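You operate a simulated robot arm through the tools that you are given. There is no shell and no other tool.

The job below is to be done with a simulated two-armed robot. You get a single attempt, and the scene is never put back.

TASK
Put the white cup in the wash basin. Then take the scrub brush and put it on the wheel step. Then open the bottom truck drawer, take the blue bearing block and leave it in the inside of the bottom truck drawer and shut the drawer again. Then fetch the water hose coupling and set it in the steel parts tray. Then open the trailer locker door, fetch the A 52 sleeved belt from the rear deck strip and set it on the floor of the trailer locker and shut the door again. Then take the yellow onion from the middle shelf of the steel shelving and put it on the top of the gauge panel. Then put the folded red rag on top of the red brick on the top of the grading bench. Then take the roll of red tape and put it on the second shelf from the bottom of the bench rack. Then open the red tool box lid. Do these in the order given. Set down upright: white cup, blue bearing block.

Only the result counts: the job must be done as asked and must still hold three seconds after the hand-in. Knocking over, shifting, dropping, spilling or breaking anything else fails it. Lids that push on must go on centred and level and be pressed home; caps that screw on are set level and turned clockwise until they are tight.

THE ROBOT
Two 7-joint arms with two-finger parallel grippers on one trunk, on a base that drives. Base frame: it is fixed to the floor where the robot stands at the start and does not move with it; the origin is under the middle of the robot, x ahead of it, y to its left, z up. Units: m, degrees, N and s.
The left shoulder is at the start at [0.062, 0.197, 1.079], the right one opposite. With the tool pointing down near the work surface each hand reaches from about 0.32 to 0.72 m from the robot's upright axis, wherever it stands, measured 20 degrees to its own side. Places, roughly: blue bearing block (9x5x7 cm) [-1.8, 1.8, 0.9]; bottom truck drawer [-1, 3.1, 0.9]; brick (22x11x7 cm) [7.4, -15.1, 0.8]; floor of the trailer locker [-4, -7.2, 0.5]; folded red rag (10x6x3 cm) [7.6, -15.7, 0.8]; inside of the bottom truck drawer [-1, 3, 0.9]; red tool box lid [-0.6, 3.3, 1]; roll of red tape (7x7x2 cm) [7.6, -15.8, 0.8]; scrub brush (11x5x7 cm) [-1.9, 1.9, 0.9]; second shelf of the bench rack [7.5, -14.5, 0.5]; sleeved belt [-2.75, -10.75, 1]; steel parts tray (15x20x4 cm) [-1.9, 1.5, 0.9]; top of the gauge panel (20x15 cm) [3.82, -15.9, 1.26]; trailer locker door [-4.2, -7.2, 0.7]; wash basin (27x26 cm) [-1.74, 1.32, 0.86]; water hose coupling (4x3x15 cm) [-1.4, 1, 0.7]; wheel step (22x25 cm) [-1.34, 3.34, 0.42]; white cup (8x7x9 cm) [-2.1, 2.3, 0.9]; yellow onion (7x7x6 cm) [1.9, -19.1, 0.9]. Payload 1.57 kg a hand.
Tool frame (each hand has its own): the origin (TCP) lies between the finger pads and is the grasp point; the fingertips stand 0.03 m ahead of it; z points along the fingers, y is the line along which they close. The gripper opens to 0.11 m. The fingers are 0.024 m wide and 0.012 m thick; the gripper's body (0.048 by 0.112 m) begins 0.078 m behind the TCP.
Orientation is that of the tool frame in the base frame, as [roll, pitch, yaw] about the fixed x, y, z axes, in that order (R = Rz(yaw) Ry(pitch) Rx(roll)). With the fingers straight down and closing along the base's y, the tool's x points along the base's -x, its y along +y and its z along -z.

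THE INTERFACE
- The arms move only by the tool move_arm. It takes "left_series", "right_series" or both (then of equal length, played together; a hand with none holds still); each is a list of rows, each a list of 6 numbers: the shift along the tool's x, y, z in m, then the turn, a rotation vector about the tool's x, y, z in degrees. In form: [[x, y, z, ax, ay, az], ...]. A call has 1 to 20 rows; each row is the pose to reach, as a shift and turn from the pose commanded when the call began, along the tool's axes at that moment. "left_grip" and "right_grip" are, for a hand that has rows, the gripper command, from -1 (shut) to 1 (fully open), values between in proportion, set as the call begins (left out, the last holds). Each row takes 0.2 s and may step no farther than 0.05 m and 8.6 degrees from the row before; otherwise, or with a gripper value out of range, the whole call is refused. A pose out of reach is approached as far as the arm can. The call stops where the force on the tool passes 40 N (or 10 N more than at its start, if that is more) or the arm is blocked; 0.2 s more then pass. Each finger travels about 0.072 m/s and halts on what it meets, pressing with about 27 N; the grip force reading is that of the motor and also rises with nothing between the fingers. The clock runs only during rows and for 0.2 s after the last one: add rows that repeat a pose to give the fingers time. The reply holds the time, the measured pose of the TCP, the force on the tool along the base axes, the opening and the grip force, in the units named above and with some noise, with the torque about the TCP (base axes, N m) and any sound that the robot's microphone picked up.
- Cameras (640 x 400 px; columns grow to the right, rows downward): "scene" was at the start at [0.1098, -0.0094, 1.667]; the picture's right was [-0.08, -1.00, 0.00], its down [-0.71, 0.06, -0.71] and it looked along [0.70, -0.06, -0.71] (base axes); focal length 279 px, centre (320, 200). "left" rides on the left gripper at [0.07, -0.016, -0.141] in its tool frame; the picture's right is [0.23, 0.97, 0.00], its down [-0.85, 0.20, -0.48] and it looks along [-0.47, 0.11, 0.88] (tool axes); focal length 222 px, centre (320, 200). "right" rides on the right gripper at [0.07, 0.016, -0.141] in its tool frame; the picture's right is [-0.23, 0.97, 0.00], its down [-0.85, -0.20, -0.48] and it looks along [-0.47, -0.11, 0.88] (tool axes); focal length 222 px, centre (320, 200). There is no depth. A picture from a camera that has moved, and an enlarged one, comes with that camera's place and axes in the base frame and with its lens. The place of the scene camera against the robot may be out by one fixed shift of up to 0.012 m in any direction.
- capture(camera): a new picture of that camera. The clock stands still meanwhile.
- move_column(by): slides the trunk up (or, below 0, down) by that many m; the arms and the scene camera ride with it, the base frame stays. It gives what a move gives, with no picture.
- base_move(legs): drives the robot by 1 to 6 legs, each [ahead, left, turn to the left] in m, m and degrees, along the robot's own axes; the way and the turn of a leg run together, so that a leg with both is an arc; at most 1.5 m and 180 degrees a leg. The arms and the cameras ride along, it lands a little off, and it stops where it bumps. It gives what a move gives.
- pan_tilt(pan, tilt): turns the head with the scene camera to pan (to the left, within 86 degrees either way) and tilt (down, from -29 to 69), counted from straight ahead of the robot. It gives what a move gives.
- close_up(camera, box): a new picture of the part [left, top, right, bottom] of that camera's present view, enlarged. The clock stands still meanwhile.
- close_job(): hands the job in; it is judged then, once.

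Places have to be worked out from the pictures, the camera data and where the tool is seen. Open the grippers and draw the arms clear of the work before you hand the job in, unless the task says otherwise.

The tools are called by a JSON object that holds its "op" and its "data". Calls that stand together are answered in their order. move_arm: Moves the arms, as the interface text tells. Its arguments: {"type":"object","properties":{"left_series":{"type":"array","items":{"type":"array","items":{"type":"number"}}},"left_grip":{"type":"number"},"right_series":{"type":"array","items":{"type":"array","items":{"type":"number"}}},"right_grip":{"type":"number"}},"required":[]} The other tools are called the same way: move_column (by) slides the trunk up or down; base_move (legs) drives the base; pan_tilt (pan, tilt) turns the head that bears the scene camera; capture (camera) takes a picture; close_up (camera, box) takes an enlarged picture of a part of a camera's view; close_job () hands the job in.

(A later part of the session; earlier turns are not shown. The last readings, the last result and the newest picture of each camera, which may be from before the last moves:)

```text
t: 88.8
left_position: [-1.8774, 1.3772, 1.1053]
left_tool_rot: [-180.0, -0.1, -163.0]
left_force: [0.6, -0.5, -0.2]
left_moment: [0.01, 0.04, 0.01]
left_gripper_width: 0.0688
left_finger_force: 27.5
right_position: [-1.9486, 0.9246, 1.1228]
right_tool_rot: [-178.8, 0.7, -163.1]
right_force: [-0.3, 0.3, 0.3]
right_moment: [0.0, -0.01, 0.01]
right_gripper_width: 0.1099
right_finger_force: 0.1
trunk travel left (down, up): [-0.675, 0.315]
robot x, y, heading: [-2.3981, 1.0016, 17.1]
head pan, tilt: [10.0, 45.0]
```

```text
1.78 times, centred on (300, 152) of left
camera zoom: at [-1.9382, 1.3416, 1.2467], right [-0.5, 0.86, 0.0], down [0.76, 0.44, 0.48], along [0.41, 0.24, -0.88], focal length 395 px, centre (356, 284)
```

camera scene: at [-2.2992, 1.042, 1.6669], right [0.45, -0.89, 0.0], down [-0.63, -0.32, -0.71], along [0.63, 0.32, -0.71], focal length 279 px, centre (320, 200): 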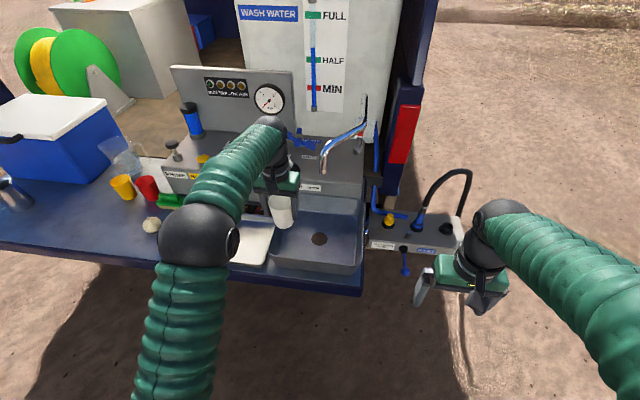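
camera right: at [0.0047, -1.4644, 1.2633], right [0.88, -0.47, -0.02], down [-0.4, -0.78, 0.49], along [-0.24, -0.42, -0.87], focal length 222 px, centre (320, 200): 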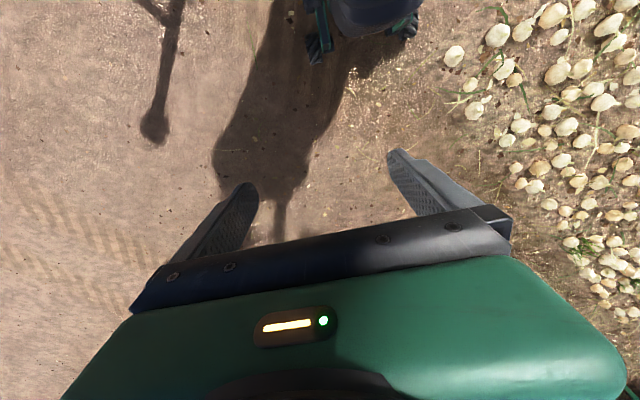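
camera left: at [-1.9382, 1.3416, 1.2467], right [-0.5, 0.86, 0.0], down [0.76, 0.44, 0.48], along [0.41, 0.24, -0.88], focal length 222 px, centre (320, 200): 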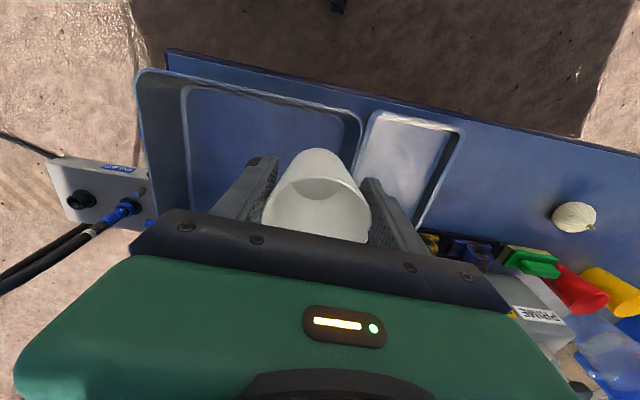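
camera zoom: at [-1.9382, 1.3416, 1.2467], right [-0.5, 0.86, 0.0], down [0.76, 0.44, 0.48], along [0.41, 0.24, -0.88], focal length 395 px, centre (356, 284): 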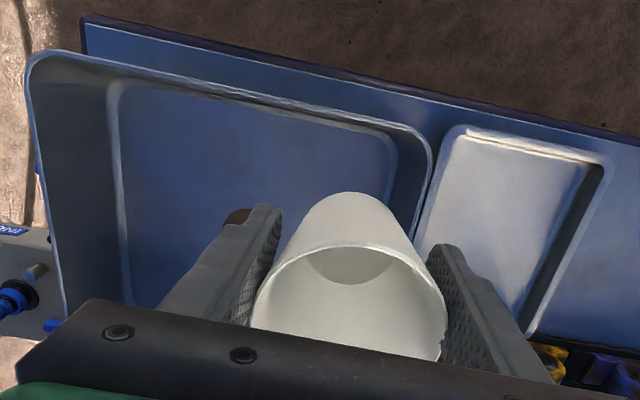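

The drain (basin centre) is at about (-1.757,1.32); I'll set the cup near-left of the drain, clear of the spout. I shift the hand 0.04 ahead and 0.069 right, then lower to just above the floor.

{"op": "move_arm", "data": {"left_series": [[-0.02, -0.035, 0, 0, 0, 0], [-0.04, -0.069, 0, 0, 0, 0], [-0.04, -0.069, 0.04, 0, 0, 0], [-0.04, -0.069, 0.08, 0, 0, 0], [-0.04, -0.069, 0.12, 0, 0, 0], [-0.04, -0.069, 0.155, 0, 0, 0], [-0.04, -0.069, 0.165, 0, 0, 0], [-0.04, -0.069, 0.165, 0, 0, 0]]}}

{"op": "close_up", "data": {"camera": "left", "box": [120, 40, 480, 265]}}

{"op": "close_up", "data": {"camera": "scene", "box": [230, 140, 390, 300]}}

```text
t: 90.6
left_position: [-1.8189, 1.3214, 0.9393]
left_tool_rot: [-179.8, 0.0, -163.0]
left_force: [-0.3, -0.2, -0.2]
left_moment: [0.02, 0.0, -0.01]
left_gripper_width: 0.0688
left_finger_force: 26.6
right_position: [-1.9485, 0.9245, 1.1238]
right_tool_rot: [-178.9, 0.6, -162.9]
right_force: [0.1, 0.1, 0.5]
right_moment: [0.0, -0.01, 0.0]
right_gripper_width: 0.1102
right_finger_force: 0.1
trunk travel left (down, up): [-0.675, 0.315]
robot x, y, heading: [-2.4015, 1.0018, 16.9]
head pan, tilt: [10.0, 45.0]
```

```text
1.78 times, centred on (300, 152) of left
camera zoom: at [-1.8802, 1.2862, 1.0811], right [-0.5, 0.86, 0.0], down [0.76, 0.44, 0.48], along [0.41, 0.24, -0.88], focal length 395 px, centre (356, 284)
```

zoom: 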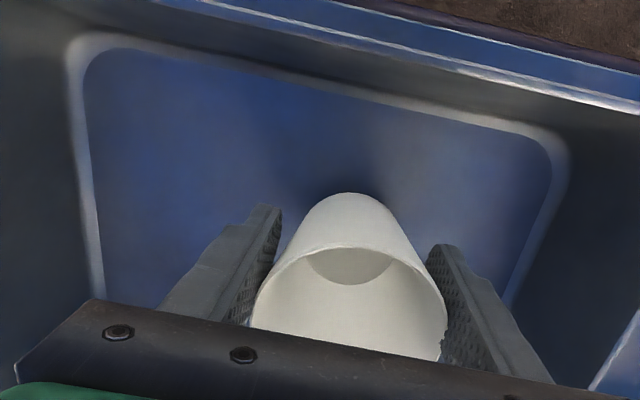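

```text
2.50 times, centred on (310, 220) of scene
camera zoom: at [-2.2988, 1.0418, 1.6668], right [0.45, -0.89, 0.0], down [-0.63, -0.32, -0.71], along [0.63, 0.32, -0.71], focal length 698 px, centre (345, 150)
```

zoom: 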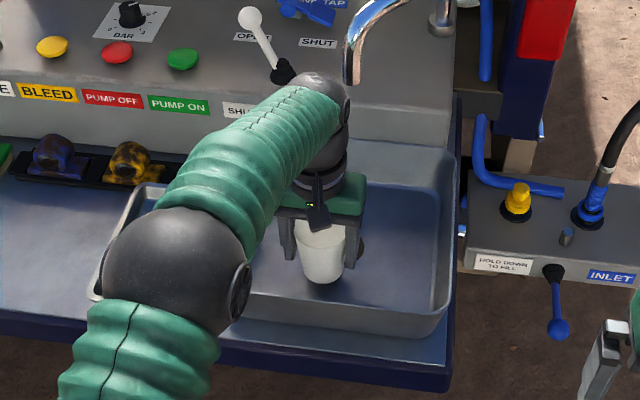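

Cup is about 2 cm above the floor. I lower in small steps until I feel contact.

{"op": "move_arm", "data": {"left_series": [[0, 0, 0.006, 0, 0, 0], [0, 0, 0.012, 0, 0, 0], [0, 0, 0.016, 0, 0, 0], [0, 0, 0.018, 0, 0, 0]]}}

```text
t: 91.6
left_position: [-1.8182, 1.3227, 0.9211]
left_tool_rot: [-179.9, -0.1, -163.0]
left_force: [-0.4, 0.4, -0.3]
left_moment: [0.01, 0.03, -0.02]
left_gripper_width: 0.0686
left_finger_force: 26.8
right_position: [-1.9478, 0.9238, 1.1242]
right_tool_rot: [-178.8, 0.6, -162.9]
right_force: [0.8, -0.2, 0.1]
right_moment: [0.0, 0.02, 0.02]
right_gripper_width: 0.1101
right_finger_force: 0.2
trunk travel left (down, up): [-0.675, 0.315]
robot x, y, heading: [-2.4013, 1.0024, 16.7]
head pan, tilt: [10.0, 45.0]
```

No contact yet at z=0.921; I continue down by millimetres.

{"op": "move_arm", "data": {"left_series": [[0, 0, 0.002, 0, 0, 0], [0, 0, 0.004, 0, 0, 0], [0, 0, 0.006, 0, 0, 0]]}}

```text
t: 92.4
left_position: [-1.8196, 1.3213, 0.9185]
left_tool_rot: [-180.0, 0.3, -163.0]
left_force: [1.7, -0.6, 17.8]
left_moment: [-0.09, -0.17, 0.18]
left_gripper_width: 0.069
left_finger_force: 26.9
right_position: [-1.9513, 0.9231, 1.1258]
right_tool_rot: [-179.0, 0.7, -163.0]
right_force: [-0.6, -0.6, -0.3]
right_moment: [-0.04, -0.02, 0.0]
right_gripper_width: 0.1102
right_finger_force: 0.0
trunk travel left (down, up): [-0.675, 0.315]
robot x, y, heading: [-2.4004, 0.9969, 16.9]
head pan, tilt: [10.0, 45.0]
```

Contact at z≈0.9185 (18 N). I relieve the load by 3 mm, then open the fingers.

{"op": "move_arm", "data": {"left_series": [[0, 0, -0.002, 0, 0, 0], [0, 0, -0.003, 0, 0, 0]]}}

{"op": "move_arm", "data": {"left_series": [[0, 0, 0, 0, 0, 0], [0, 0, 0, 0, 0, 0], [0, 0, 0, 0, 0, 0]], "left_grip": 0.75}}

{"op": "close_up", "data": {"camera": "left", "box": [120, 40, 480, 265]}}

```text
t: 93.0
left_position: [-1.8188, 1.3212, 0.9191]
left_tool_rot: [-180.0, 0.0, -162.9]
left_force: [1.7, -1.2, 5.7]
left_moment: [-0.07, -0.2, -0.04]
left_gripper_width: 0.0688
left_finger_force: 27.1
right_position: [-1.9485, 0.9243, 1.124]
right_tool_rot: [-179.0, 0.6, -163.0]
right_force: [0.9, 0.4, 0.5]
right_moment: [-0.02, 0.01, -0.01]
right_gripper_width: 0.1099
right_finger_force: 0.1
trunk travel left (down, up): [-0.675, 0.315]
robot x, y, heading: [-2.3993, 0.9963, 17.0]
head pan, tilt: [10.0, 45.0]
```

```text
t: 93.8
left_position: [-1.819, 1.3232, 0.9191]
left_tool_rot: [-179.9, 0.0, -163.0]
left_force: [-0.4, 0.9, -0.4]
left_moment: [0.01, 0.01, 0.01]
left_gripper_width: 0.0963
left_finger_force: 0.0
right_position: [-1.9483, 0.9253, 1.1248]
right_tool_rot: [-178.9, 0.6, -163.1]
right_force: [0.4, -0.4, -0.2]
right_moment: [0.01, 0.01, -0.01]
right_gripper_width: 0.11
right_finger_force: 0.1
trunk travel left (down, up): [-0.675, 0.315]
robot x, y, heading: [-2.398, 0.9983, 16.8]
head pan, tilt: [10.0, 45.0]
```

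```text
1.78 times, centred on (300, 152) of left
camera zoom: at [-1.8795, 1.2869, 1.0606], right [-0.5, 0.86, 0.0], down [0.76, 0.44, 0.48], along [0.41, 0.24, -0.88], focal length 395 px, centre (356, 284)
```

zoom: 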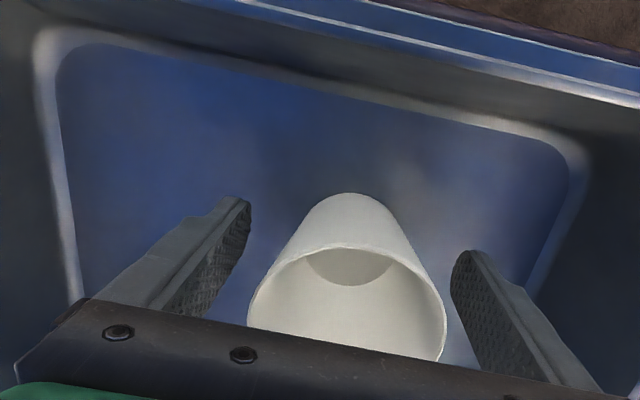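

Released cleanly. I raise the hand straight up.

{"op": "move_arm", "data": {"left_series": [[0, 0, -0.03, 0, 0, 0], [0, 0, -0.07, 0, 0, 0], [0, 0, -0.11, 0, 0, 0], [0, 0, -0.15, 0, 0, 0], [0, 0, -0.19, 0, 0, 0], [0, 0, -0.19, 0, 0, 0]]}}

{"op": "capture", "data": {"camera": "left"}}

{"op": "close_up", "data": {"camera": "scene", "box": [120, 120, 380, 290]}}

```text
t: 95.2
left_position: [-1.8162, 1.3225, 1.1083]
left_tool_rot: [-179.8, -0.1, -162.9]
left_force: [0.5, -0.1, 0.5]
left_moment: [0.02, 0.0, 0.01]
left_gripper_width: 0.0963
left_finger_force: 0.0
right_position: [-1.9483, 0.9241, 1.1237]
right_tool_rot: [-178.9, 0.5, -163.1]
right_force: [0.6, -0.3, 0.7]
right_moment: [-0.02, -0.02, 0.03]
right_gripper_width: 0.1102
right_finger_force: 0.0
trunk travel left (down, up): [-0.675, 0.315]
robot x, y, heading: [-2.4005, 0.9991, 16.9]
head pan, tilt: [10.0, 45.0]
```

```text
taken
camera left: at [-1.8778, 1.2865, 1.2511], right [-0.5, 0.86, 0.0], down [0.76, 0.44, 0.48], along [0.41, 0.24, -0.88], focal length 222 px, centre (320, 200)
```

left: 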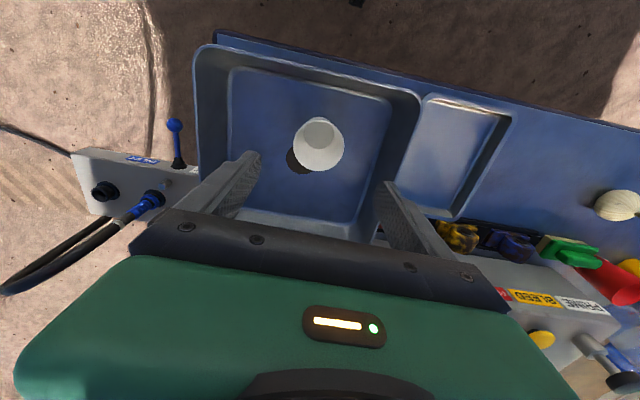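

```text
2.35 times, centred on (250, 205) of scene
camera zoom: at [-2.2986, 1.0419, 1.6668], right [0.45, -0.89, 0.0], down [-0.63, -0.32, -0.71], along [0.63, 0.32, -0.71], focal length 657 px, centre (485, 188)
```

zoom: 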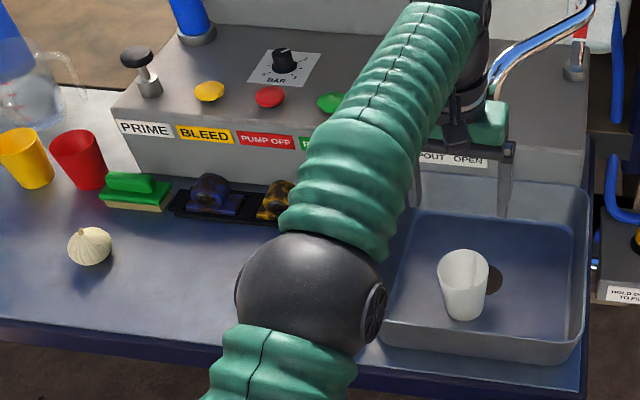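

The white cup stands upright in the basin. Now the scrub brush: I shift the base left by 0.58 m so that the left hand comes over it and look closely.

{"op": "base_move", "data": {"legs": [[0, 0.58, 0]]}}

{"op": "capture", "data": {"camera": "left"}}

{"op": "pan_tilt", "data": {"pan": 0, "tilt": 45}}

{"op": "capture", "data": {"camera": "scene"}}

```text
t: 98.5
left_position: [-1.9848, 1.8742, 1.1091]
left_tool_rot: [179.9, 0.0, -162.9]
left_force: [0.4, -0.4, -0.5]
left_moment: [0.06, -0.02, 0.04]
left_gripper_width: 0.0964
left_finger_force: 0.2
right_position: [-2.1157, 1.4752, 1.1227]
right_tool_rot: [-179.1, 0.6, -162.9]
right_force: [0.1, -0.2, -1.3]
right_moment: [0.02, 0.04, 0.02]
right_gripper_width: 0.11
right_finger_force: 0.1
trunk travel left (down, up): [-0.675, 0.315]
robot x, y, heading: [-2.5682, 1.5522, 17.0]
head pan, tilt: [10.0, 45.0]
```

```text
taken
camera left: at [-2.0461, 1.8374, 1.2514], right [-0.5, 0.86, 0.0], down [0.76, 0.44, 0.48], along [0.41, 0.24, -0.88], focal length 222 px, centre (320, 200)
```

left: 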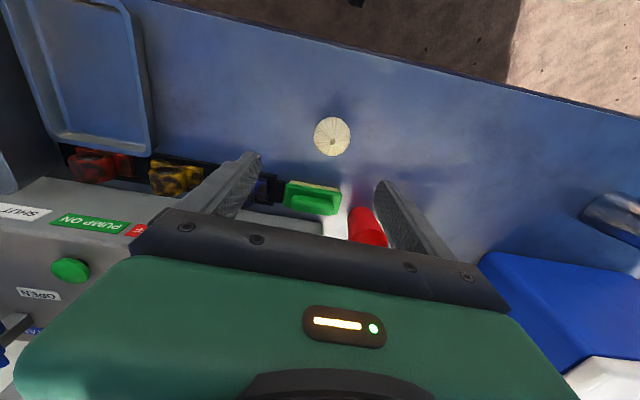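

```text
t: 99.2
left_position: [-1.986, 1.8742, 1.1102]
left_tool_rot: [180.0, 0.0, -162.9]
left_force: [-0.4, -1.0, -0.4]
left_moment: [0.0, 0.05, 0.02]
left_gripper_width: 0.096
left_finger_force: 0.1
right_position: [-2.1185, 1.4776, 1.124]
right_tool_rot: [-178.9, 0.8, -162.9]
right_force: [-0.3, -0.3, -0.3]
right_moment: [-0.01, 0.02, 0.01]
right_gripper_width: 0.1102
right_finger_force: 0.1
trunk travel left (down, up): [-0.675, 0.315]
robot x, y, heading: [-2.5693, 1.5468, 17.0]
head pan, tilt: [0.0, 45.0]
```

```text
taken
camera scene: at [-2.4618, 1.5807, 1.6669], right [0.29, -0.96, 0.0], down [-0.68, -0.21, -0.71], along [0.67, 0.21, -0.71], focal length 279 px, centre (320, 200)
```

scene: 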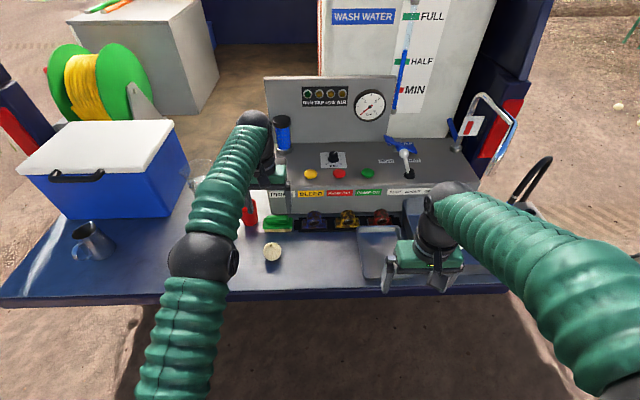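

{"op": "close_up", "data": {"camera": "scene", "box": [236, 160, 364, 260]}}

{"op": "close_up", "data": {"camera": "left", "box": [240, 140, 400, 250]}}

```text
4.00 times, centred on (300, 210) of scene
camera zoom: at [-2.4618, 1.5807, 1.6669], right [0.29, -0.96, 0.0], down [-0.68, -0.21, -0.71], along [0.67, 0.21, -0.71], focal length 1117 px, centre (400, 160)
```

zoom: 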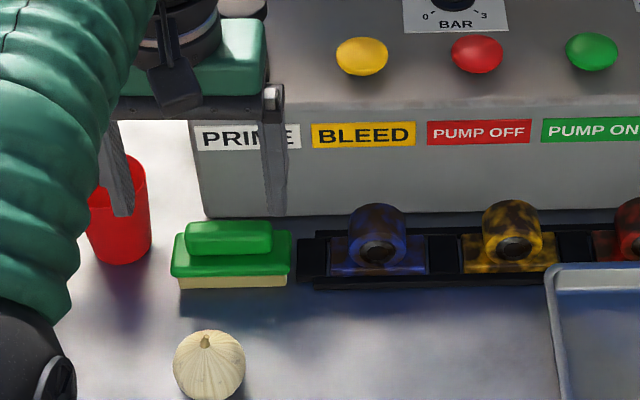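

```text
3.64 times, centred on (320, 195) of left
camera zoom: at [-2.0476, 1.8392, 1.2522], right [-0.5, 0.86, 0.0], down [0.76, 0.44, 0.48], along [0.41, 0.24, -0.88], focal length 808 px, centre (320, 218)
```

zoom: 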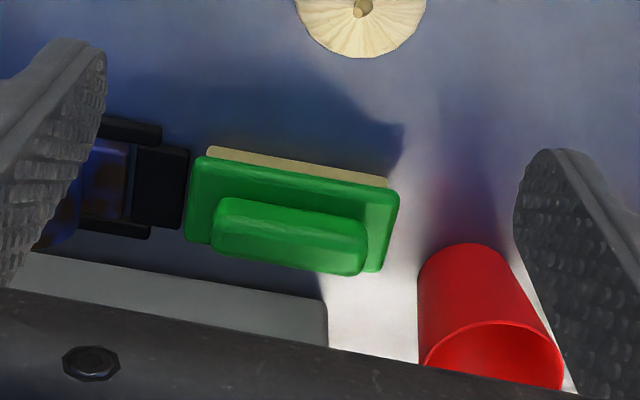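

The brush has a green handle about 7.7 cm long atop its plate; I'll grip the handle by its two ends, closing along the tailgate. I move the left hand above it (about (-1.882,1.919)) and check.

{"op": "move_arm", "data": {"left_series": [[-0.04, 0.004, 0, 0, 0, 0], [-0.08, 0.008, 0, 0, 0, 0], [-0.113, 0.012, 0, 0, 0, 0], [-0.113, 0.012, 0.04, 0, 0, 0], [-0.113, 0.012, 0.07, 0, 0, 0], [-0.113, 0.012, 0.07, 0, 0, 0]], "left_grip": 0.8}}

{"op": "close_up", "data": {"camera": "left", "box": [160, 60, 480, 260]}}

{"op": "close_up", "data": {"camera": "scene", "box": [236, 160, 364, 260]}}

```text
t: 100.6
left_position: [-1.9667, 1.904, 1.0361]
left_tool_rot: [-179.9, 0.1, -162.8]
left_force: [0.3, -0.1, 0.0]
left_moment: [0.0, -0.01, 0.02]
left_gripper_width: 0.099
left_finger_force: 0.1
left hand out of reach, approached as far as the arm can: row 1, 2, 3, 4, 5, 6
right_position: [-2.1186, 1.478, 1.1248]
right_tool_rot: [-178.9, 0.8, -162.9]
right_force: [-1.0, 0.7, -0.1]
right_moment: [0.02, 0.01, 0.02]
right_gripper_width: 0.11
right_finger_force: 0.1
trunk travel left (down, up): [-0.675, 0.315]
robot x, y, heading: [-2.5728, 1.5491, 16.9]
head pan, tilt: [0.0, 45.0]
```

```text
2.00 times, centred on (320, 160) of left
camera zoom: at [-2.0284, 1.867, 1.1772], right [-0.5, 0.86, 0.0], down [0.76, 0.44, 0.48], along [0.41, 0.24, -0.88], focal length 444 px, centre (320, 280)
```

zoom: 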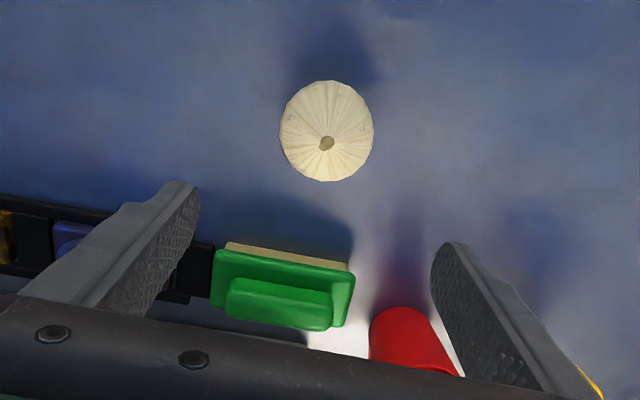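

```text
4.00 times, centred on (300, 210) of scene
camera zoom: at [-2.4623, 1.5814, 1.6669], right [0.29, -0.96, 0.0], down [-0.68, -0.21, -0.71], along [0.67, 0.21, -0.71], focal length 1117 px, centre (400, 160)
```

zoom: 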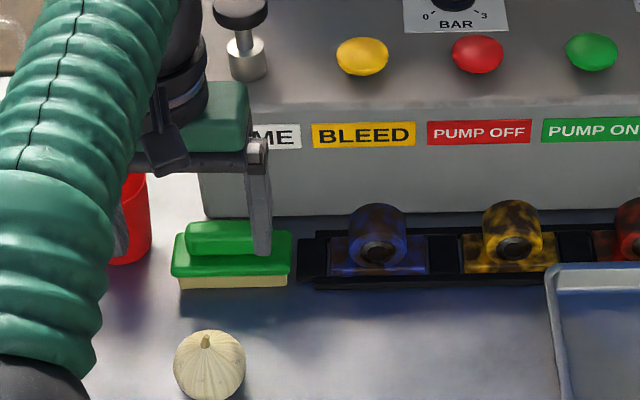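

The brush is slightly beyond reach from here, so the base must come about 0.1 m closer. I check with the right wrist camera how the base front relates to the tailgate edge.

{"op": "capture", "data": {"camera": "right"}}

{"op": "pan_tilt", "data": {"pan": 0, "tilt": 69}}

{"op": "capture", "data": {"camera": "scene"}}

```text
taken
camera right: at [-2.1931, 1.4745, 1.2653], right [-0.07, 1.0, -0.02], down [0.87, 0.07, 0.49], along [0.49, 0.02, -0.87], focal length 222 px, centre (320, 200)
```

right: 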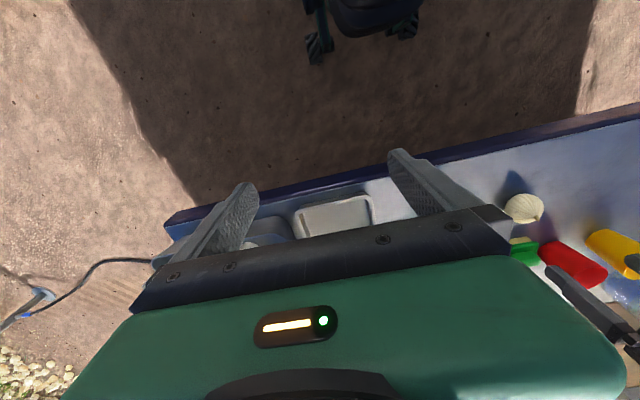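

```text
t: 101.5
left_position: [-1.9668, 1.9038, 1.0368]
left_tool_rot: [-180.0, 0.0, -162.9]
left_force: [0.1, -0.3, -1.0]
left_moment: [-0.01, -0.04, 0.01]
left_gripper_width: 0.0991
left_finger_force: 0.0
right_position: [-2.1189, 1.4782, 1.1261]
right_tool_rot: [-178.9, 0.7, -162.9]
right_force: [0.4, 0.1, 0.3]
right_moment: [0.0, -0.02, -0.02]
right_gripper_width: 0.1099
right_finger_force: 0.0
trunk travel left (down, up): [-0.675, 0.315]
robot x, y, heading: [-2.5687, 1.5497, 17.1]
head pan, tilt: [0.0, 68.8]
```

```text
taken
camera scene: at [-2.4864, 1.5746, 1.6381], right [0.29, -0.96, 0.0], down [-0.89, -0.27, -0.36], along [0.34, 0.11, -0.93], focal length 279 px, centre (320, 200)
```

scene: 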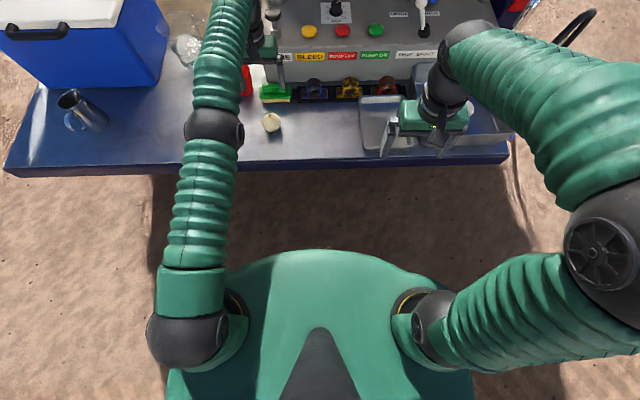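

The tailgate edge is at u≈-1.50 (0.5 m ahead of the axis), so there is room. I first retract and raise the left hand, then check where it is.

{"op": "move_arm", "data": {"left_series": [[0.03, 0, -0.03, 0, 0, 0], [0.06, 0, -0.06, 0, 0, 0], [0.06, 0, -0.06, 0, 0, 0]]}}

```text
t: 102.3
left_position: [-2.0225, 1.8866, 1.0943]
left_tool_rot: [-180.0, -0.1, -162.9]
left_force: [0.2, 0.1, -0.9]
left_moment: [-0.01, -0.01, 0.0]
left_gripper_width: 0.0991
left_finger_force: 0.0
right_position: [-2.1162, 1.4778, 1.1229]
right_tool_rot: [-179.0, 0.5, -162.9]
right_force: [0.0, 1.2, -0.3]
right_moment: [0.01, 0.01, -0.01]
right_gripper_width: 0.11
right_finger_force: 0.0
trunk travel left (down, up): [-0.675, 0.315]
robot x, y, heading: [-2.5675, 1.5526, 17.1]
head pan, tilt: [0.0, 68.8]
```

Retracting works from the reached pose. I drive 0.11 m ahead and look with the left camera.

{"op": "base_move", "data": {"legs": [[0.11, 0, 0]]}}

{"op": "close_up", "data": {"camera": "left", "box": [160, 60, 480, 260]}}

{"op": "pan_tilt", "data": {"pan": 5, "tilt": 50}}

{"op": "capture", "data": {"camera": "scene"}}

```text
t: 103.5
left_position: [-1.9201, 1.9179, 1.0957]
left_tool_rot: [-179.9, 0.2, -162.9]
left_force: [0.8, 0.4, -0.3]
left_moment: [-0.01, 0.03, 0.03]
left_gripper_width: 0.0989
left_finger_force: 0.3
right_position: [-2.0146, 1.5098, 1.1255]
right_tool_rot: [-178.9, 0.7, -163.0]
right_force: [-0.2, 0.2, -0.5]
right_moment: [0.05, 0.02, 0.02]
right_gripper_width: 0.1099
right_finger_force: 0.0
trunk travel left (down, up): [-0.675, 0.315]
robot x, y, heading: [-2.462, 1.5831, 16.8]
head pan, tilt: [0.0, 68.8]
```

```text
2.00 times, centred on (320, 160) of left
camera zoom: at [-1.9816, 1.8814, 1.2369], right [-0.5, 0.86, 0.0], down [0.76, 0.44, 0.48], along [0.42, 0.24, -0.88], focal length 444 px, centre (320, 280)
```

zoom: 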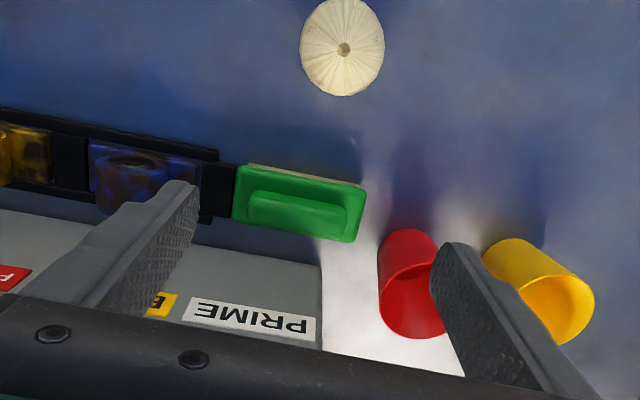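

```text
t: 104.3
left_position: [-1.9176, 1.9185, 1.095]
left_tool_rot: [-179.9, -0.1, -162.9]
left_force: [0.5, 0.8, 0.1]
left_moment: [-0.01, 0.02, -0.01]
left_gripper_width: 0.0989
left_finger_force: 0.0
right_position: [-2.0124, 1.5104, 1.124]
right_tool_rot: [-178.9, 0.5, -162.9]
right_force: [0.6, -0.2, -1.0]
right_moment: [-0.05, 0.02, -0.03]
right_gripper_width: 0.1101
right_finger_force: 0.1
trunk travel left (down, up): [-0.675, 0.315]
robot x, y, heading: [-2.4604, 1.5822, 16.8]
head pan, tilt: [5.0, 50.0]
```

```text
taken
camera scene: at [-2.3614, 1.6197, 1.6597], right [0.37, -0.93, 0.0], down [-0.71, -0.29, -0.64], along [0.59, 0.24, -0.77], focal length 279 px, centre (320, 200)
```

scene: 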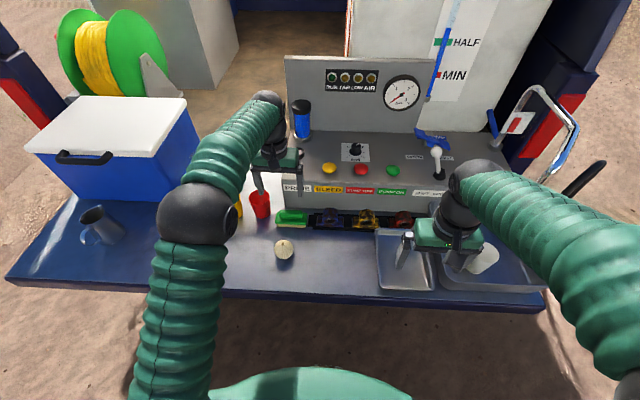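

Handle centre estimate is about (-1.878,1.922); the red cup is only ~1-2 cm from where the left finger will be, so I narrow the opening, bias slightly towards me, and descend partly to check.

{"op": "move_arm", "data": {"left_series": [[-0.018, -0.005, 0, 0, 0, 0], [-0.035, -0.01, 0, 0, 0, 0], [-0.035, -0.01, 0.04, 0, 0, 0], [-0.035, -0.01, 0.08, 0, 0, 0], [-0.035, -0.01, 0.095, 0, 0, 0], [-0.035, -0.01, 0.095, 0, 0, 0]], "left_grip": 0.68}}

{"op": "close_up", "data": {"camera": "left", "box": [160, 60, 480, 260]}}

{"op": "close_up", "data": {"camera": "scene", "box": [220, 150, 348, 250]}}

```text
t: 105.7
left_position: [-1.8828, 1.9176, 1.0001]
left_tool_rot: [-179.9, 0.2, -162.9]
left_force: [0.1, 0.3, -0.4]
left_moment: [0.02, 0.02, -0.02]
left_gripper_width: 0.0923
left_finger_force: 0.1
right_position: [-2.0137, 1.51, 1.1247]
right_tool_rot: [-178.9, 0.6, -163.0]
right_force: [-0.8, -0.2, 0.3]
right_moment: [0.0, 0.02, 0.0]
right_gripper_width: 0.1102
right_finger_force: 0.1
trunk travel left (down, up): [-0.675, 0.315]
robot x, y, heading: [-2.4637, 1.5792, 16.8]
head pan, tilt: [5.0, 50.0]
```

```text
2.00 times, centred on (320, 160) of left
camera zoom: at [-1.9444, 1.8817, 1.1413], right [-0.5, 0.86, 0.0], down [0.76, 0.44, 0.48], along [0.42, 0.24, -0.88], focal length 444 px, centre (320, 280)
```

zoom: 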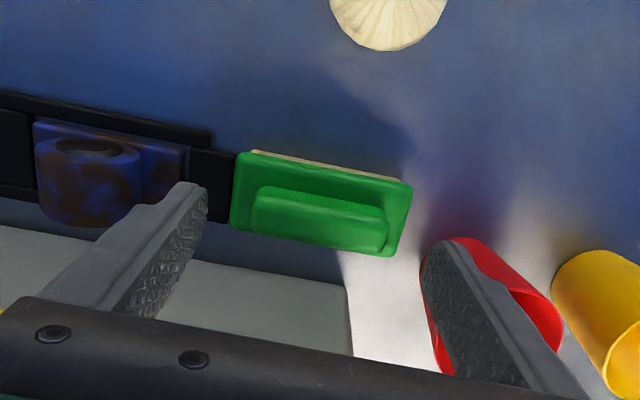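

```text
4.00 times, centred on (284, 200) of scene
camera zoom: at [-2.3645, 1.6186, 1.6601], right [0.37, -0.93, 0.0], down [-0.71, -0.29, -0.64], along [0.59, 0.24, -0.77], focal length 1117 px, centre (464, 200)
```

zoom: 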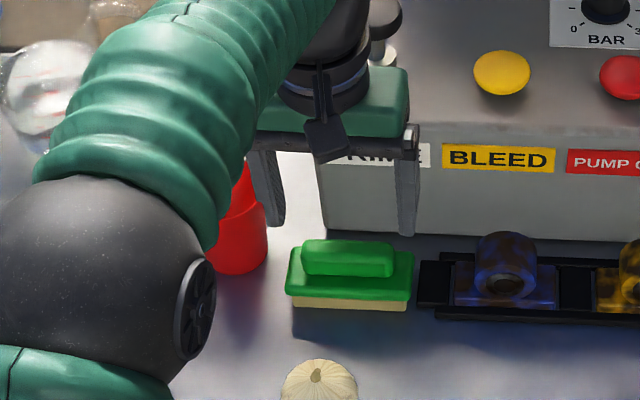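

The handle is centred laterally and about 7 cm long; the red cup clears the left finger by ~1 cm. I narrow the opening to 0.084 and descend until the fingertips are just above the plate.

{"op": "move_arm", "data": {"left_series": [[-0.003, 0, 0, 0, 0, 0], [-0.003, 0, 0.02, 0, 0, 0], [-0.003, 0, 0.04, 0, 0, 0], [-0.003, 0, 0.055, 0, 0, 0], [-0.003, 0, 0.062, 0, 0, 0], [-0.003, 0, 0.062, 0, 0, 0]], "left_grip": 0.53}}

{"op": "close_up", "data": {"camera": "left", "box": [160, 60, 480, 260]}}

{"op": "close_up", "data": {"camera": "scene", "box": [220, 150, 348, 250]}}

```text
t: 107.1
left_position: [-1.8803, 1.9175, 0.9411]
left_tool_rot: [180.0, 0.4, -162.9]
left_force: [2.5, 2.1, 19.5]
left_moment: [0.86, 0.05, -0.1]
left_gripper_width: 0.0853
left_finger_force: 0.2
right_position: [-2.0161, 1.5068, 1.1262]
right_tool_rot: [-179.0, 0.8, -163.0]
right_force: [0.0, 0.7, 0.0]
right_moment: [-0.04, 0.01, 0.01]
right_gripper_width: 0.11
right_finger_force: 0.0
trunk travel left (down, up): [-0.675, 0.315]
robot x, y, heading: [-2.462, 1.5833, 17.0]
head pan, tilt: [5.0, 50.0]
```

```text
2.00 times, centred on (320, 160) of left
camera zoom: at [-1.9416, 1.8821, 1.0825], right [-0.5, 0.86, 0.0], down [0.75, 0.44, 0.49], along [0.42, 0.24, -0.87], focal length 444 px, centre (320, 280)
```

zoom: 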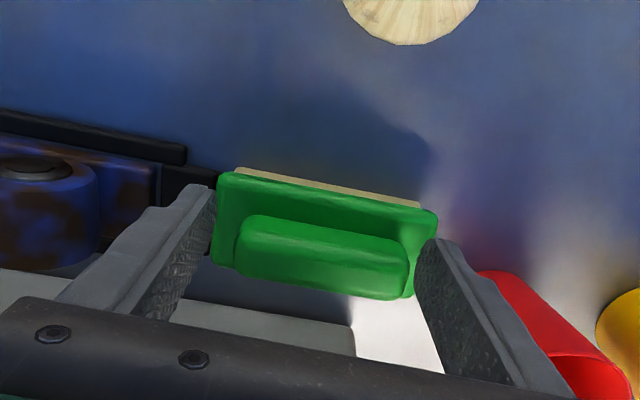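

```text
4.00 times, centred on (284, 200) of scene
camera zoom: at [-2.3668, 1.6164, 1.6607], right [0.37, -0.93, 0.0], down [-0.71, -0.29, -0.64], along [0.6, 0.24, -0.77], focal length 1117 px, centre (464, 200)
```

zoom: 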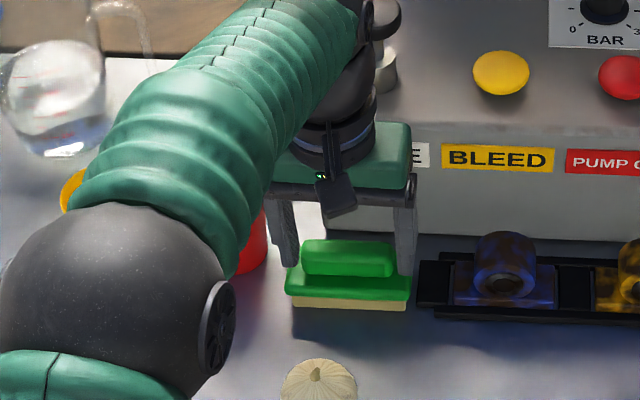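

Fingertips touched the plate top (z≈0.911). I raise by 4 mm, shift 2 mm to the left, then close on the handle ends.

{"op": "move_arm", "data": {"left_series": [[-0.002, 0.001, -0.004, 0, 0, 0], [-0.003, 0.002, -0.005, 0, 0, 0]]}}

{"op": "move_arm", "data": {"left_series": [[0, 0, 0, 0, 0, 0], [0, 0, 0, 0, 0, 0], [0, 0, 0, 0, 0, 0]], "left_grip": -1}}

{"op": "close_up", "data": {"camera": "left", "box": [160, 60, 480, 260]}}

```text
t: 107.7
left_position: [-1.8772, 1.9197, 0.9427]
left_tool_rot: [-180.0, 0.0, -162.8]
left_force: [-0.5, -1.3, 4.2]
left_moment: [0.15, 0.03, 0.01]
left_gripper_width: 0.0833
left_finger_force: 0.1
right_position: [-2.0127, 1.5096, 1.1248]
right_tool_rot: [-178.9, 0.7, -162.9]
right_force: [0.2, 0.3, 0.0]
right_moment: [-0.01, -0.01, 0.02]
right_gripper_width: 0.1098
right_finger_force: 0.0
trunk travel left (down, up): [-0.675, 0.315]
robot x, y, heading: [-2.4633, 1.5831, 16.9]
head pan, tilt: [5.0, 50.0]
```

```text
t: 108.5
left_position: [-1.8765, 1.9221, 0.9435]
left_tool_rot: [-179.8, 0.1, -162.9]
left_force: [0.2, -0.7, -1.0]
left_moment: [-0.02, 0.03, -0.01]
left_gripper_width: 0.0
left_finger_force: 16.2
right_position: [-2.0131, 1.5089, 1.1248]
right_tool_rot: [-178.9, 0.7, -162.9]
right_force: [0.4, 0.0, 0.5]
right_moment: [0.0, -0.01, 0.02]
right_gripper_width: 0.1102
right_finger_force: 0.1
trunk travel left (down, up): [-0.675, 0.315]
robot x, y, heading: [-2.4633, 1.5833, 16.9]
head pan, tilt: [5.0, 50.0]
```

```text
2.00 times, centred on (320, 160) of left
camera zoom: at [-1.9382, 1.8859, 1.0843], right [-0.5, 0.86, 0.0], down [0.76, 0.44, 0.48], along [0.41, 0.24, -0.88], focal length 444 px, centre (320, 280)
```

zoom: 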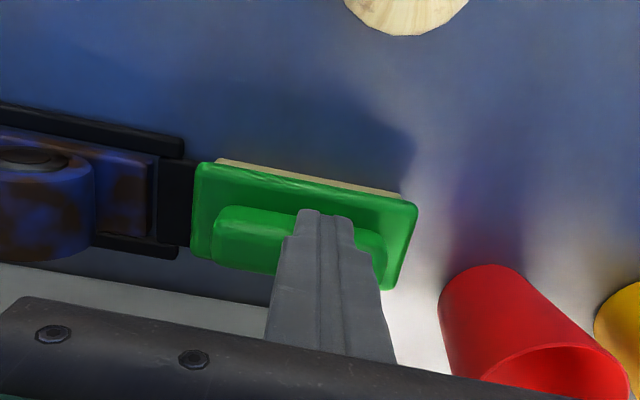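

The fingers closed above the handle — they had landed on the handle's left end, whose top is at z≈0.912, so the brush is lower than I assumed. I raise 7 cm and take a fresh look to centre better.

{"op": "move_arm", "data": {"left_series": [[0, 0, -0.03, 0, 0, 0], [0.01, 0, -0.07, 0, 0, 0], [0.02, 0, -0.1, 0, 0, 0], [0.02, 0, -0.1, 0, 0, 0]]}}

{"op": "close_up", "data": {"camera": "left", "box": [220, 100, 440, 240]}}

{"op": "close_up", "data": {"camera": "scene", "box": [220, 150, 348, 250]}}

```text
t: 109.5
left_position: [-1.8955, 1.9161, 1.0432]
left_tool_rot: [-180.0, 0.0, -162.8]
left_force: [0.2, 1.5, 0.2]
left_moment: [0.0, 0.01, -0.01]
left_gripper_width: 0.0001
left_finger_force: 21.2
right_position: [-2.0129, 1.5101, 1.1253]
right_tool_rot: [-178.8, 0.6, -162.9]
right_force: [-0.4, 0.0, 0.3]
right_moment: [0.01, 0.02, 0.02]
right_gripper_width: 0.11
right_finger_force: 0.0
trunk travel left (down, up): [-0.675, 0.315]
robot x, y, heading: [-2.464, 1.5791, 16.8]
head pan, tilt: [5.0, 50.0]
```

```text
2.86 times, centred on (330, 170) of left
camera zoom: at [-1.9566, 1.8805, 1.1848], right [-0.5, 0.86, 0.0], down [0.76, 0.44, 0.48], along [0.41, 0.24, -0.88], focal length 635 px, centre (291, 286)
```

zoom: 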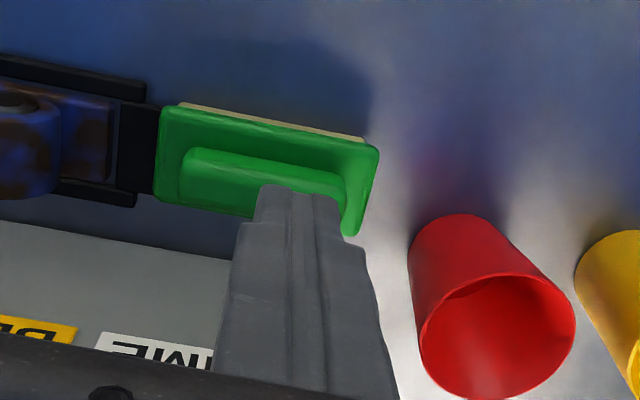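

```text
4.00 times, centred on (284, 200) of scene
camera zoom: at [-2.3628, 1.6192, 1.6599], right [0.37, -0.93, 0.0], down [-0.71, -0.29, -0.64], along [0.59, 0.24, -0.77], focal length 1117 px, centre (464, 200)
```

zoom: 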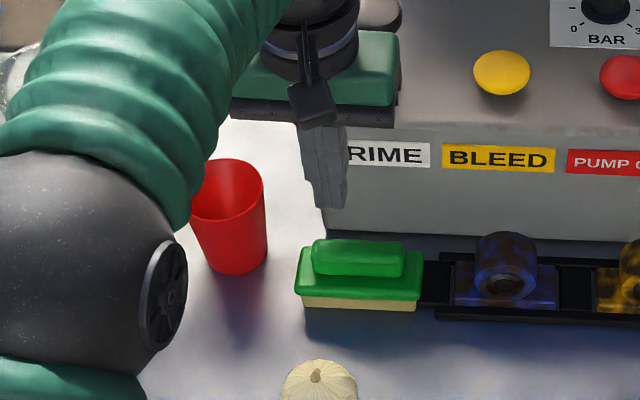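

The brush got pushed about 1 cm right, away from the red cup. Handle centre is now about u=-1.221, v=2.380 (7.7 cm long). I open to 0.093, recentre and descend to just above the handle for a check.

{"op": "move_arm", "data": {"left_series": [[0, 0, 0, 0, 0, 0], [-0.013, -0.003, 0, 0, 0, 0], [-0.027, -0.005, 0, 0, 0, 0], [-0.027, -0.005, 0.04, 0, 0, 0], [-0.027, -0.005, 0.08, 0, 0, 0], [-0.027, -0.005, 0.09, 0, 0, 0], [-0.027, -0.005, 0.09, 0, 0, 0]], "left_grip": 0.7}}

{"op": "close_up", "data": {"camera": "left", "box": [160, 60, 480, 260]}}

{"op": "close_up", "data": {"camera": "scene", "box": [220, 150, 348, 250]}}

```text
t: 111.1
left_position: [-1.8685, 1.9198, 0.953]
left_tool_rot: [-179.9, 0.0, -162.8]
left_force: [-0.1, 0.5, -0.5]
left_moment: [-0.02, 0.01, 0.02]
left_gripper_width: 0.0934
left_finger_force: 0.2
right_position: [-2.0128, 1.5095, 1.1246]
right_tool_rot: [-178.9, 0.7, -163.0]
right_force: [0.2, -0.3, 0.8]
right_moment: [-0.02, 0.01, -0.01]
right_gripper_width: 0.1102
right_finger_force: 0.1
trunk travel left (down, up): [-0.675, 0.315]
robot x, y, heading: [-2.4636, 1.5831, 17.0]
head pan, tilt: [5.0, 50.0]
```

```text
2.00 times, centred on (320, 160) of left
camera zoom: at [-1.93, 1.8834, 1.0949], right [-0.5, 0.86, 0.0], down [0.76, 0.44, 0.48], along [0.42, 0.24, -0.88], focal length 444 px, centre (320, 280)
```

zoom: 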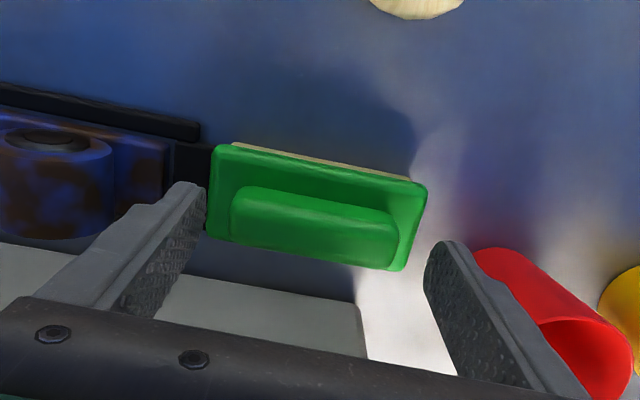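

```text
4.00 times, centred on (284, 200) of scene
camera zoom: at [-2.3642, 1.6187, 1.66], right [0.37, -0.93, 0.0], down [-0.71, -0.29, -0.64], along [0.59, 0.24, -0.77], focal length 1117 px, centre (464, 200)
```

zoom: 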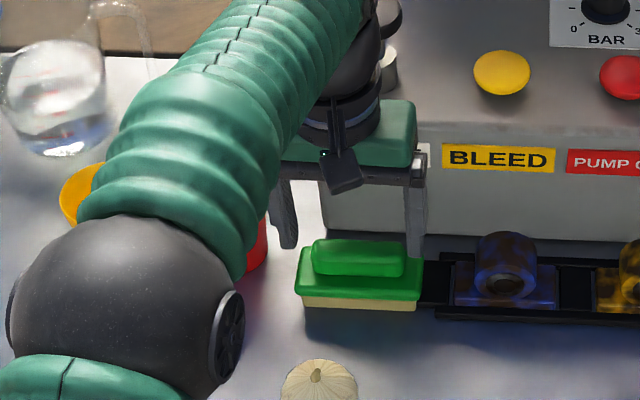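

Centred on the handle. I descend 3 cm in small steps, watching for contact.

{"op": "move_arm", "data": {"left_series": [[0, 0, 0.01, 0, 0, 0], [0, 0, 0.02, 0, 0, 0], [0, 0, 0.026, 0, 0, 0], [0, 0, 0.03, 0, 0, 0]]}}

```text
t: 112.1
left_position: [-1.8676, 1.9197, 0.9241]
left_tool_rot: [-179.8, 0.1, -162.9]
left_force: [-0.8, 0.0, 0.1]
left_moment: [0.01, 0.0, 0.0]
left_gripper_width: 0.0936
left_finger_force: 0.2
right_position: [-2.0139, 1.5109, 1.1251]
right_tool_rot: [-178.9, 0.7, -162.8]
right_force: [-0.1, -0.4, 0.2]
right_moment: [0.01, 0.01, -0.01]
right_gripper_width: 0.1101
right_finger_force: 0.0
trunk travel left (down, up): [-0.675, 0.315]
robot x, y, heading: [-2.4628, 1.5806, 16.9]
head pan, tilt: [5.0, 50.0]
```

No contact; tips are at 0.894. I go a little further, gently.

{"op": "move_arm", "data": {"left_series": [[0, 0, 0.004, 0, 0, 0], [0, 0, 0.007, 0, 0, 0], [0, 0, 0.009, 0, 0, 0]]}}

{"op": "close_up", "data": {"camera": "scene", "box": [220, 150, 348, 250]}}

```text
t: 112.9
left_position: [-1.8679, 1.9186, 0.9134]
left_tool_rot: [-180.0, 0.1, -162.9]
left_force: [0.5, 0.7, -0.1]
left_moment: [0.0, 0.03, -0.03]
left_gripper_width: 0.0935
left_finger_force: 0.0
right_position: [-2.0137, 1.5092, 1.1245]
right_tool_rot: [-178.8, 0.9, -162.9]
right_force: [0.5, -0.4, 0.1]
right_moment: [0.01, -0.01, -0.04]
right_gripper_width: 0.1099
right_finger_force: 0.0
trunk travel left (down, up): [-0.675, 0.315]
robot x, y, heading: [-2.4615, 1.5806, 16.8]
head pan, tilt: [5.0, 50.0]
```

```text
4.00 times, centred on (284, 200) of scene
camera zoom: at [-2.3635, 1.619, 1.66], right [0.37, -0.93, 0.0], down [-0.71, -0.29, -0.64], along [0.59, 0.24, -0.77], focal length 1117 px, centre (464, 200)
```

zoom: 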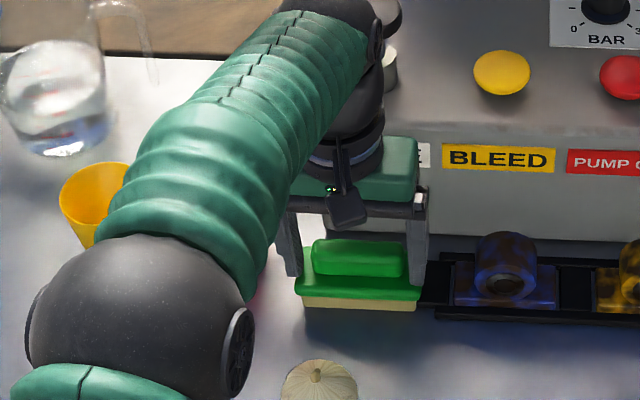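

Fingers are beside the handle ends (tips z≈0.883). I close the gripper.

{"op": "move_arm", "data": {"left_series": [[0, 0, 0, 0, 0, 0], [0, 0, 0, 0, 0, 0], [0, 0, 0, 0, 0, 0]], "left_grip": -1}}

{"op": "close_up", "data": {"camera": "left", "box": [160, 60, 480, 260]}}

```text
t: 113.7
left_position: [-1.8689, 1.9199, 0.915]
left_tool_rot: [-179.9, 0.1, -162.9]
left_force: [0.2, -0.2, -0.7]
left_moment: [-0.03, -0.01, 0.03]
left_gripper_width: 0.0796
left_finger_force: 26.8
right_position: [-2.0144, 1.51, 1.1252]
right_tool_rot: [-178.9, 0.7, -162.8]
right_force: [-0.1, -0.1, 0.1]
right_moment: [0.0, -0.03, -0.01]
right_gripper_width: 0.1098
right_finger_force: 0.0
trunk travel left (down, up): [-0.675, 0.315]
robot x, y, heading: [-2.4682, 1.5856, 17.1]
head pan, tilt: [5.0, 50.0]
```

```text
2.00 times, centred on (320, 160) of left
camera zoom: at [-1.9296, 1.8832, 1.0557], right [-0.5, 0.86, 0.0], down [0.76, 0.44, 0.48], along [0.42, 0.24, -0.88], focal length 444 px, centre (320, 280)
```

zoom: 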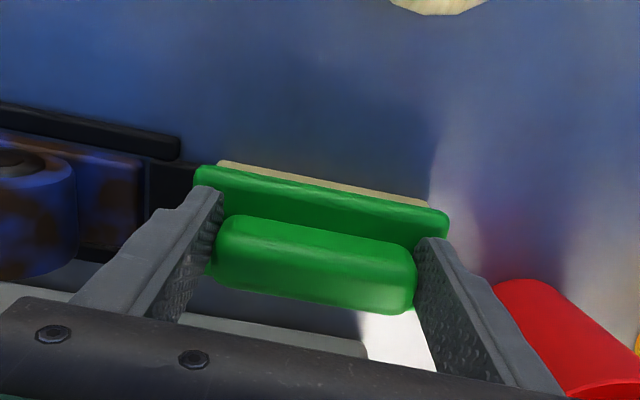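

Gripped at 0.080. I lift gently and check the hold.

{"op": "move_arm", "data": {"left_series": [[0, 0, -0.02, 0, 0, 0], [0.005, 0, -0.05, 0, 0, 0], [0.02, 0, -0.09, 0, 0, 0], [0.04, 0, -0.13, 0, 0, 0], [0.07, 0, -0.17, 0, 0, 0], [0.1, 0, -0.2, 0, 0, 0], [0.1, 0, -0.2, 0, 0, 0]]}}

{"op": "capture", "data": {"camera": "left"}}

{"op": "capture", "data": {"camera": "scene"}}

```text
t: 115.3
left_position: [-1.9633, 1.8902, 1.1119]
left_tool_rot: [-179.9, 0.0, -162.9]
left_force: [0.9, -0.3, -0.8]
left_moment: [-0.03, 0.03, -0.01]
left_gripper_width: 0.0798
left_finger_force: 26.7
right_position: [-2.0133, 1.5099, 1.1239]
right_tool_rot: [-178.9, 0.6, -162.8]
right_force: [0.3, -0.3, -0.4]
right_moment: [0.01, -0.02, -0.01]
right_gripper_width: 0.1101
right_finger_force: 0.0
trunk travel left (down, up): [-0.675, 0.315]
robot x, y, heading: [-2.4651, 1.5804, 17.1]
head pan, tilt: [5.0, 50.0]
```

```text
taken
camera left: at [-2.0245, 1.8549, 1.2545], right [-0.5, 0.86, 0.0], down [0.76, 0.44, 0.48], along [0.41, 0.24, -0.88], focal length 222 px, centre (320, 200)
```

left: 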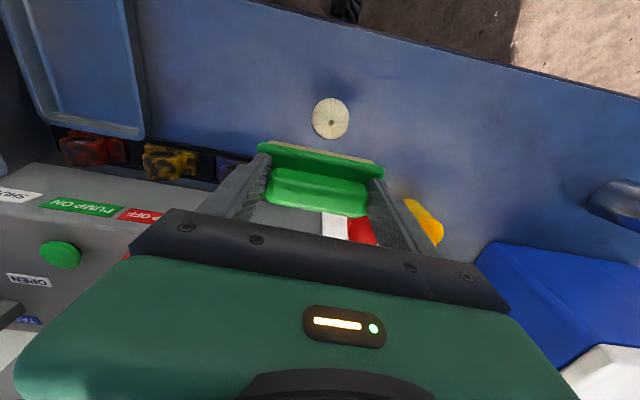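

```text
taken
camera scene: at [-2.3627, 1.6193, 1.6599], right [0.37, -0.93, 0.0], down [-0.71, -0.29, -0.64], along [0.59, 0.24, -0.77], focal length 279 px, centre (320, 200)
```

scene: 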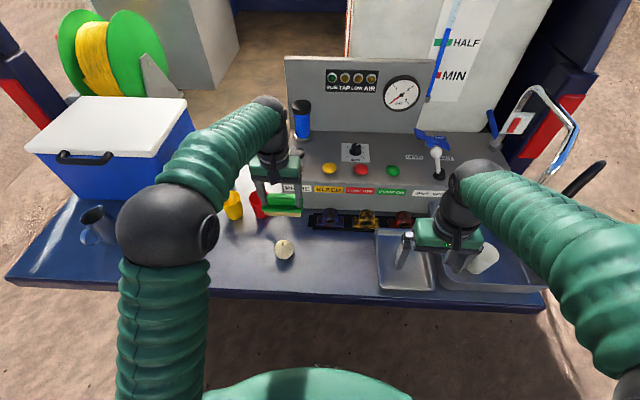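

The brush is held. I back away from the tailgate and look towards the left side of the truck.

{"op": "base_move", "data": {"legs": [[-0.55, 0, 0]]}}

{"op": "pan_tilt", "data": {"pan": 45, "tilt": 20}}

{"op": "capture", "data": {"camera": "scene"}}

```text
t: 118.4
left_position: [-2.4887, 1.7299, 1.114]
left_tool_rot: [-180.0, 0.1, -163.2]
left_force: [0.0, -1.3, -2.3]
left_moment: [0.01, 0.03, 0.0]
left_gripper_width: 0.0795
left_finger_force: 26.6
right_position: [-2.5412, 1.3489, 1.1244]
right_tool_rot: [-178.8, 0.6, -163.2]
right_force: [0.2, 1.1, -0.5]
right_moment: [0.02, -0.01, 0.01]
right_gripper_width: 0.1102
right_finger_force: 0.0
trunk travel left (down, up): [-0.675, 0.315]
robot x, y, heading: [-2.9917, 1.4225, 16.6]
head pan, tilt: [5.0, 50.0]
```

```text
t: 119.5
left_position: [-2.492, 1.7282, 1.1145]
left_tool_rot: [-179.8, 0.2, -163.2]
left_force: [0.6, 0.1, -0.8]
left_moment: [0.01, 0.03, -0.01]
left_gripper_width: 0.0796
left_finger_force: 26.8
right_position: [-2.5428, 1.3481, 1.1242]
right_tool_rot: [-178.9, 0.8, -163.2]
right_force: [0.0, -0.7, -0.1]
right_moment: [-0.03, -0.02, -0.01]
right_gripper_width: 0.1102
right_finger_force: 0.1
trunk travel left (down, up): [-0.675, 0.315]
robot x, y, heading: [-2.9922, 1.4254, 16.6]
head pan, tilt: [45.0, 20.0]
```

```text
taken
camera scene: at [-2.9185, 1.5127, 1.7055], right [0.88, -0.48, 0.0], down [-0.17, -0.3, -0.94], along [0.45, 0.83, -0.34], focal length 279 px, centre (320, 200)
```

scene: 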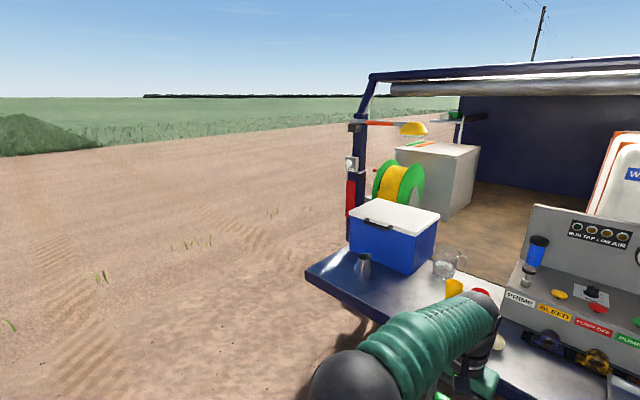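

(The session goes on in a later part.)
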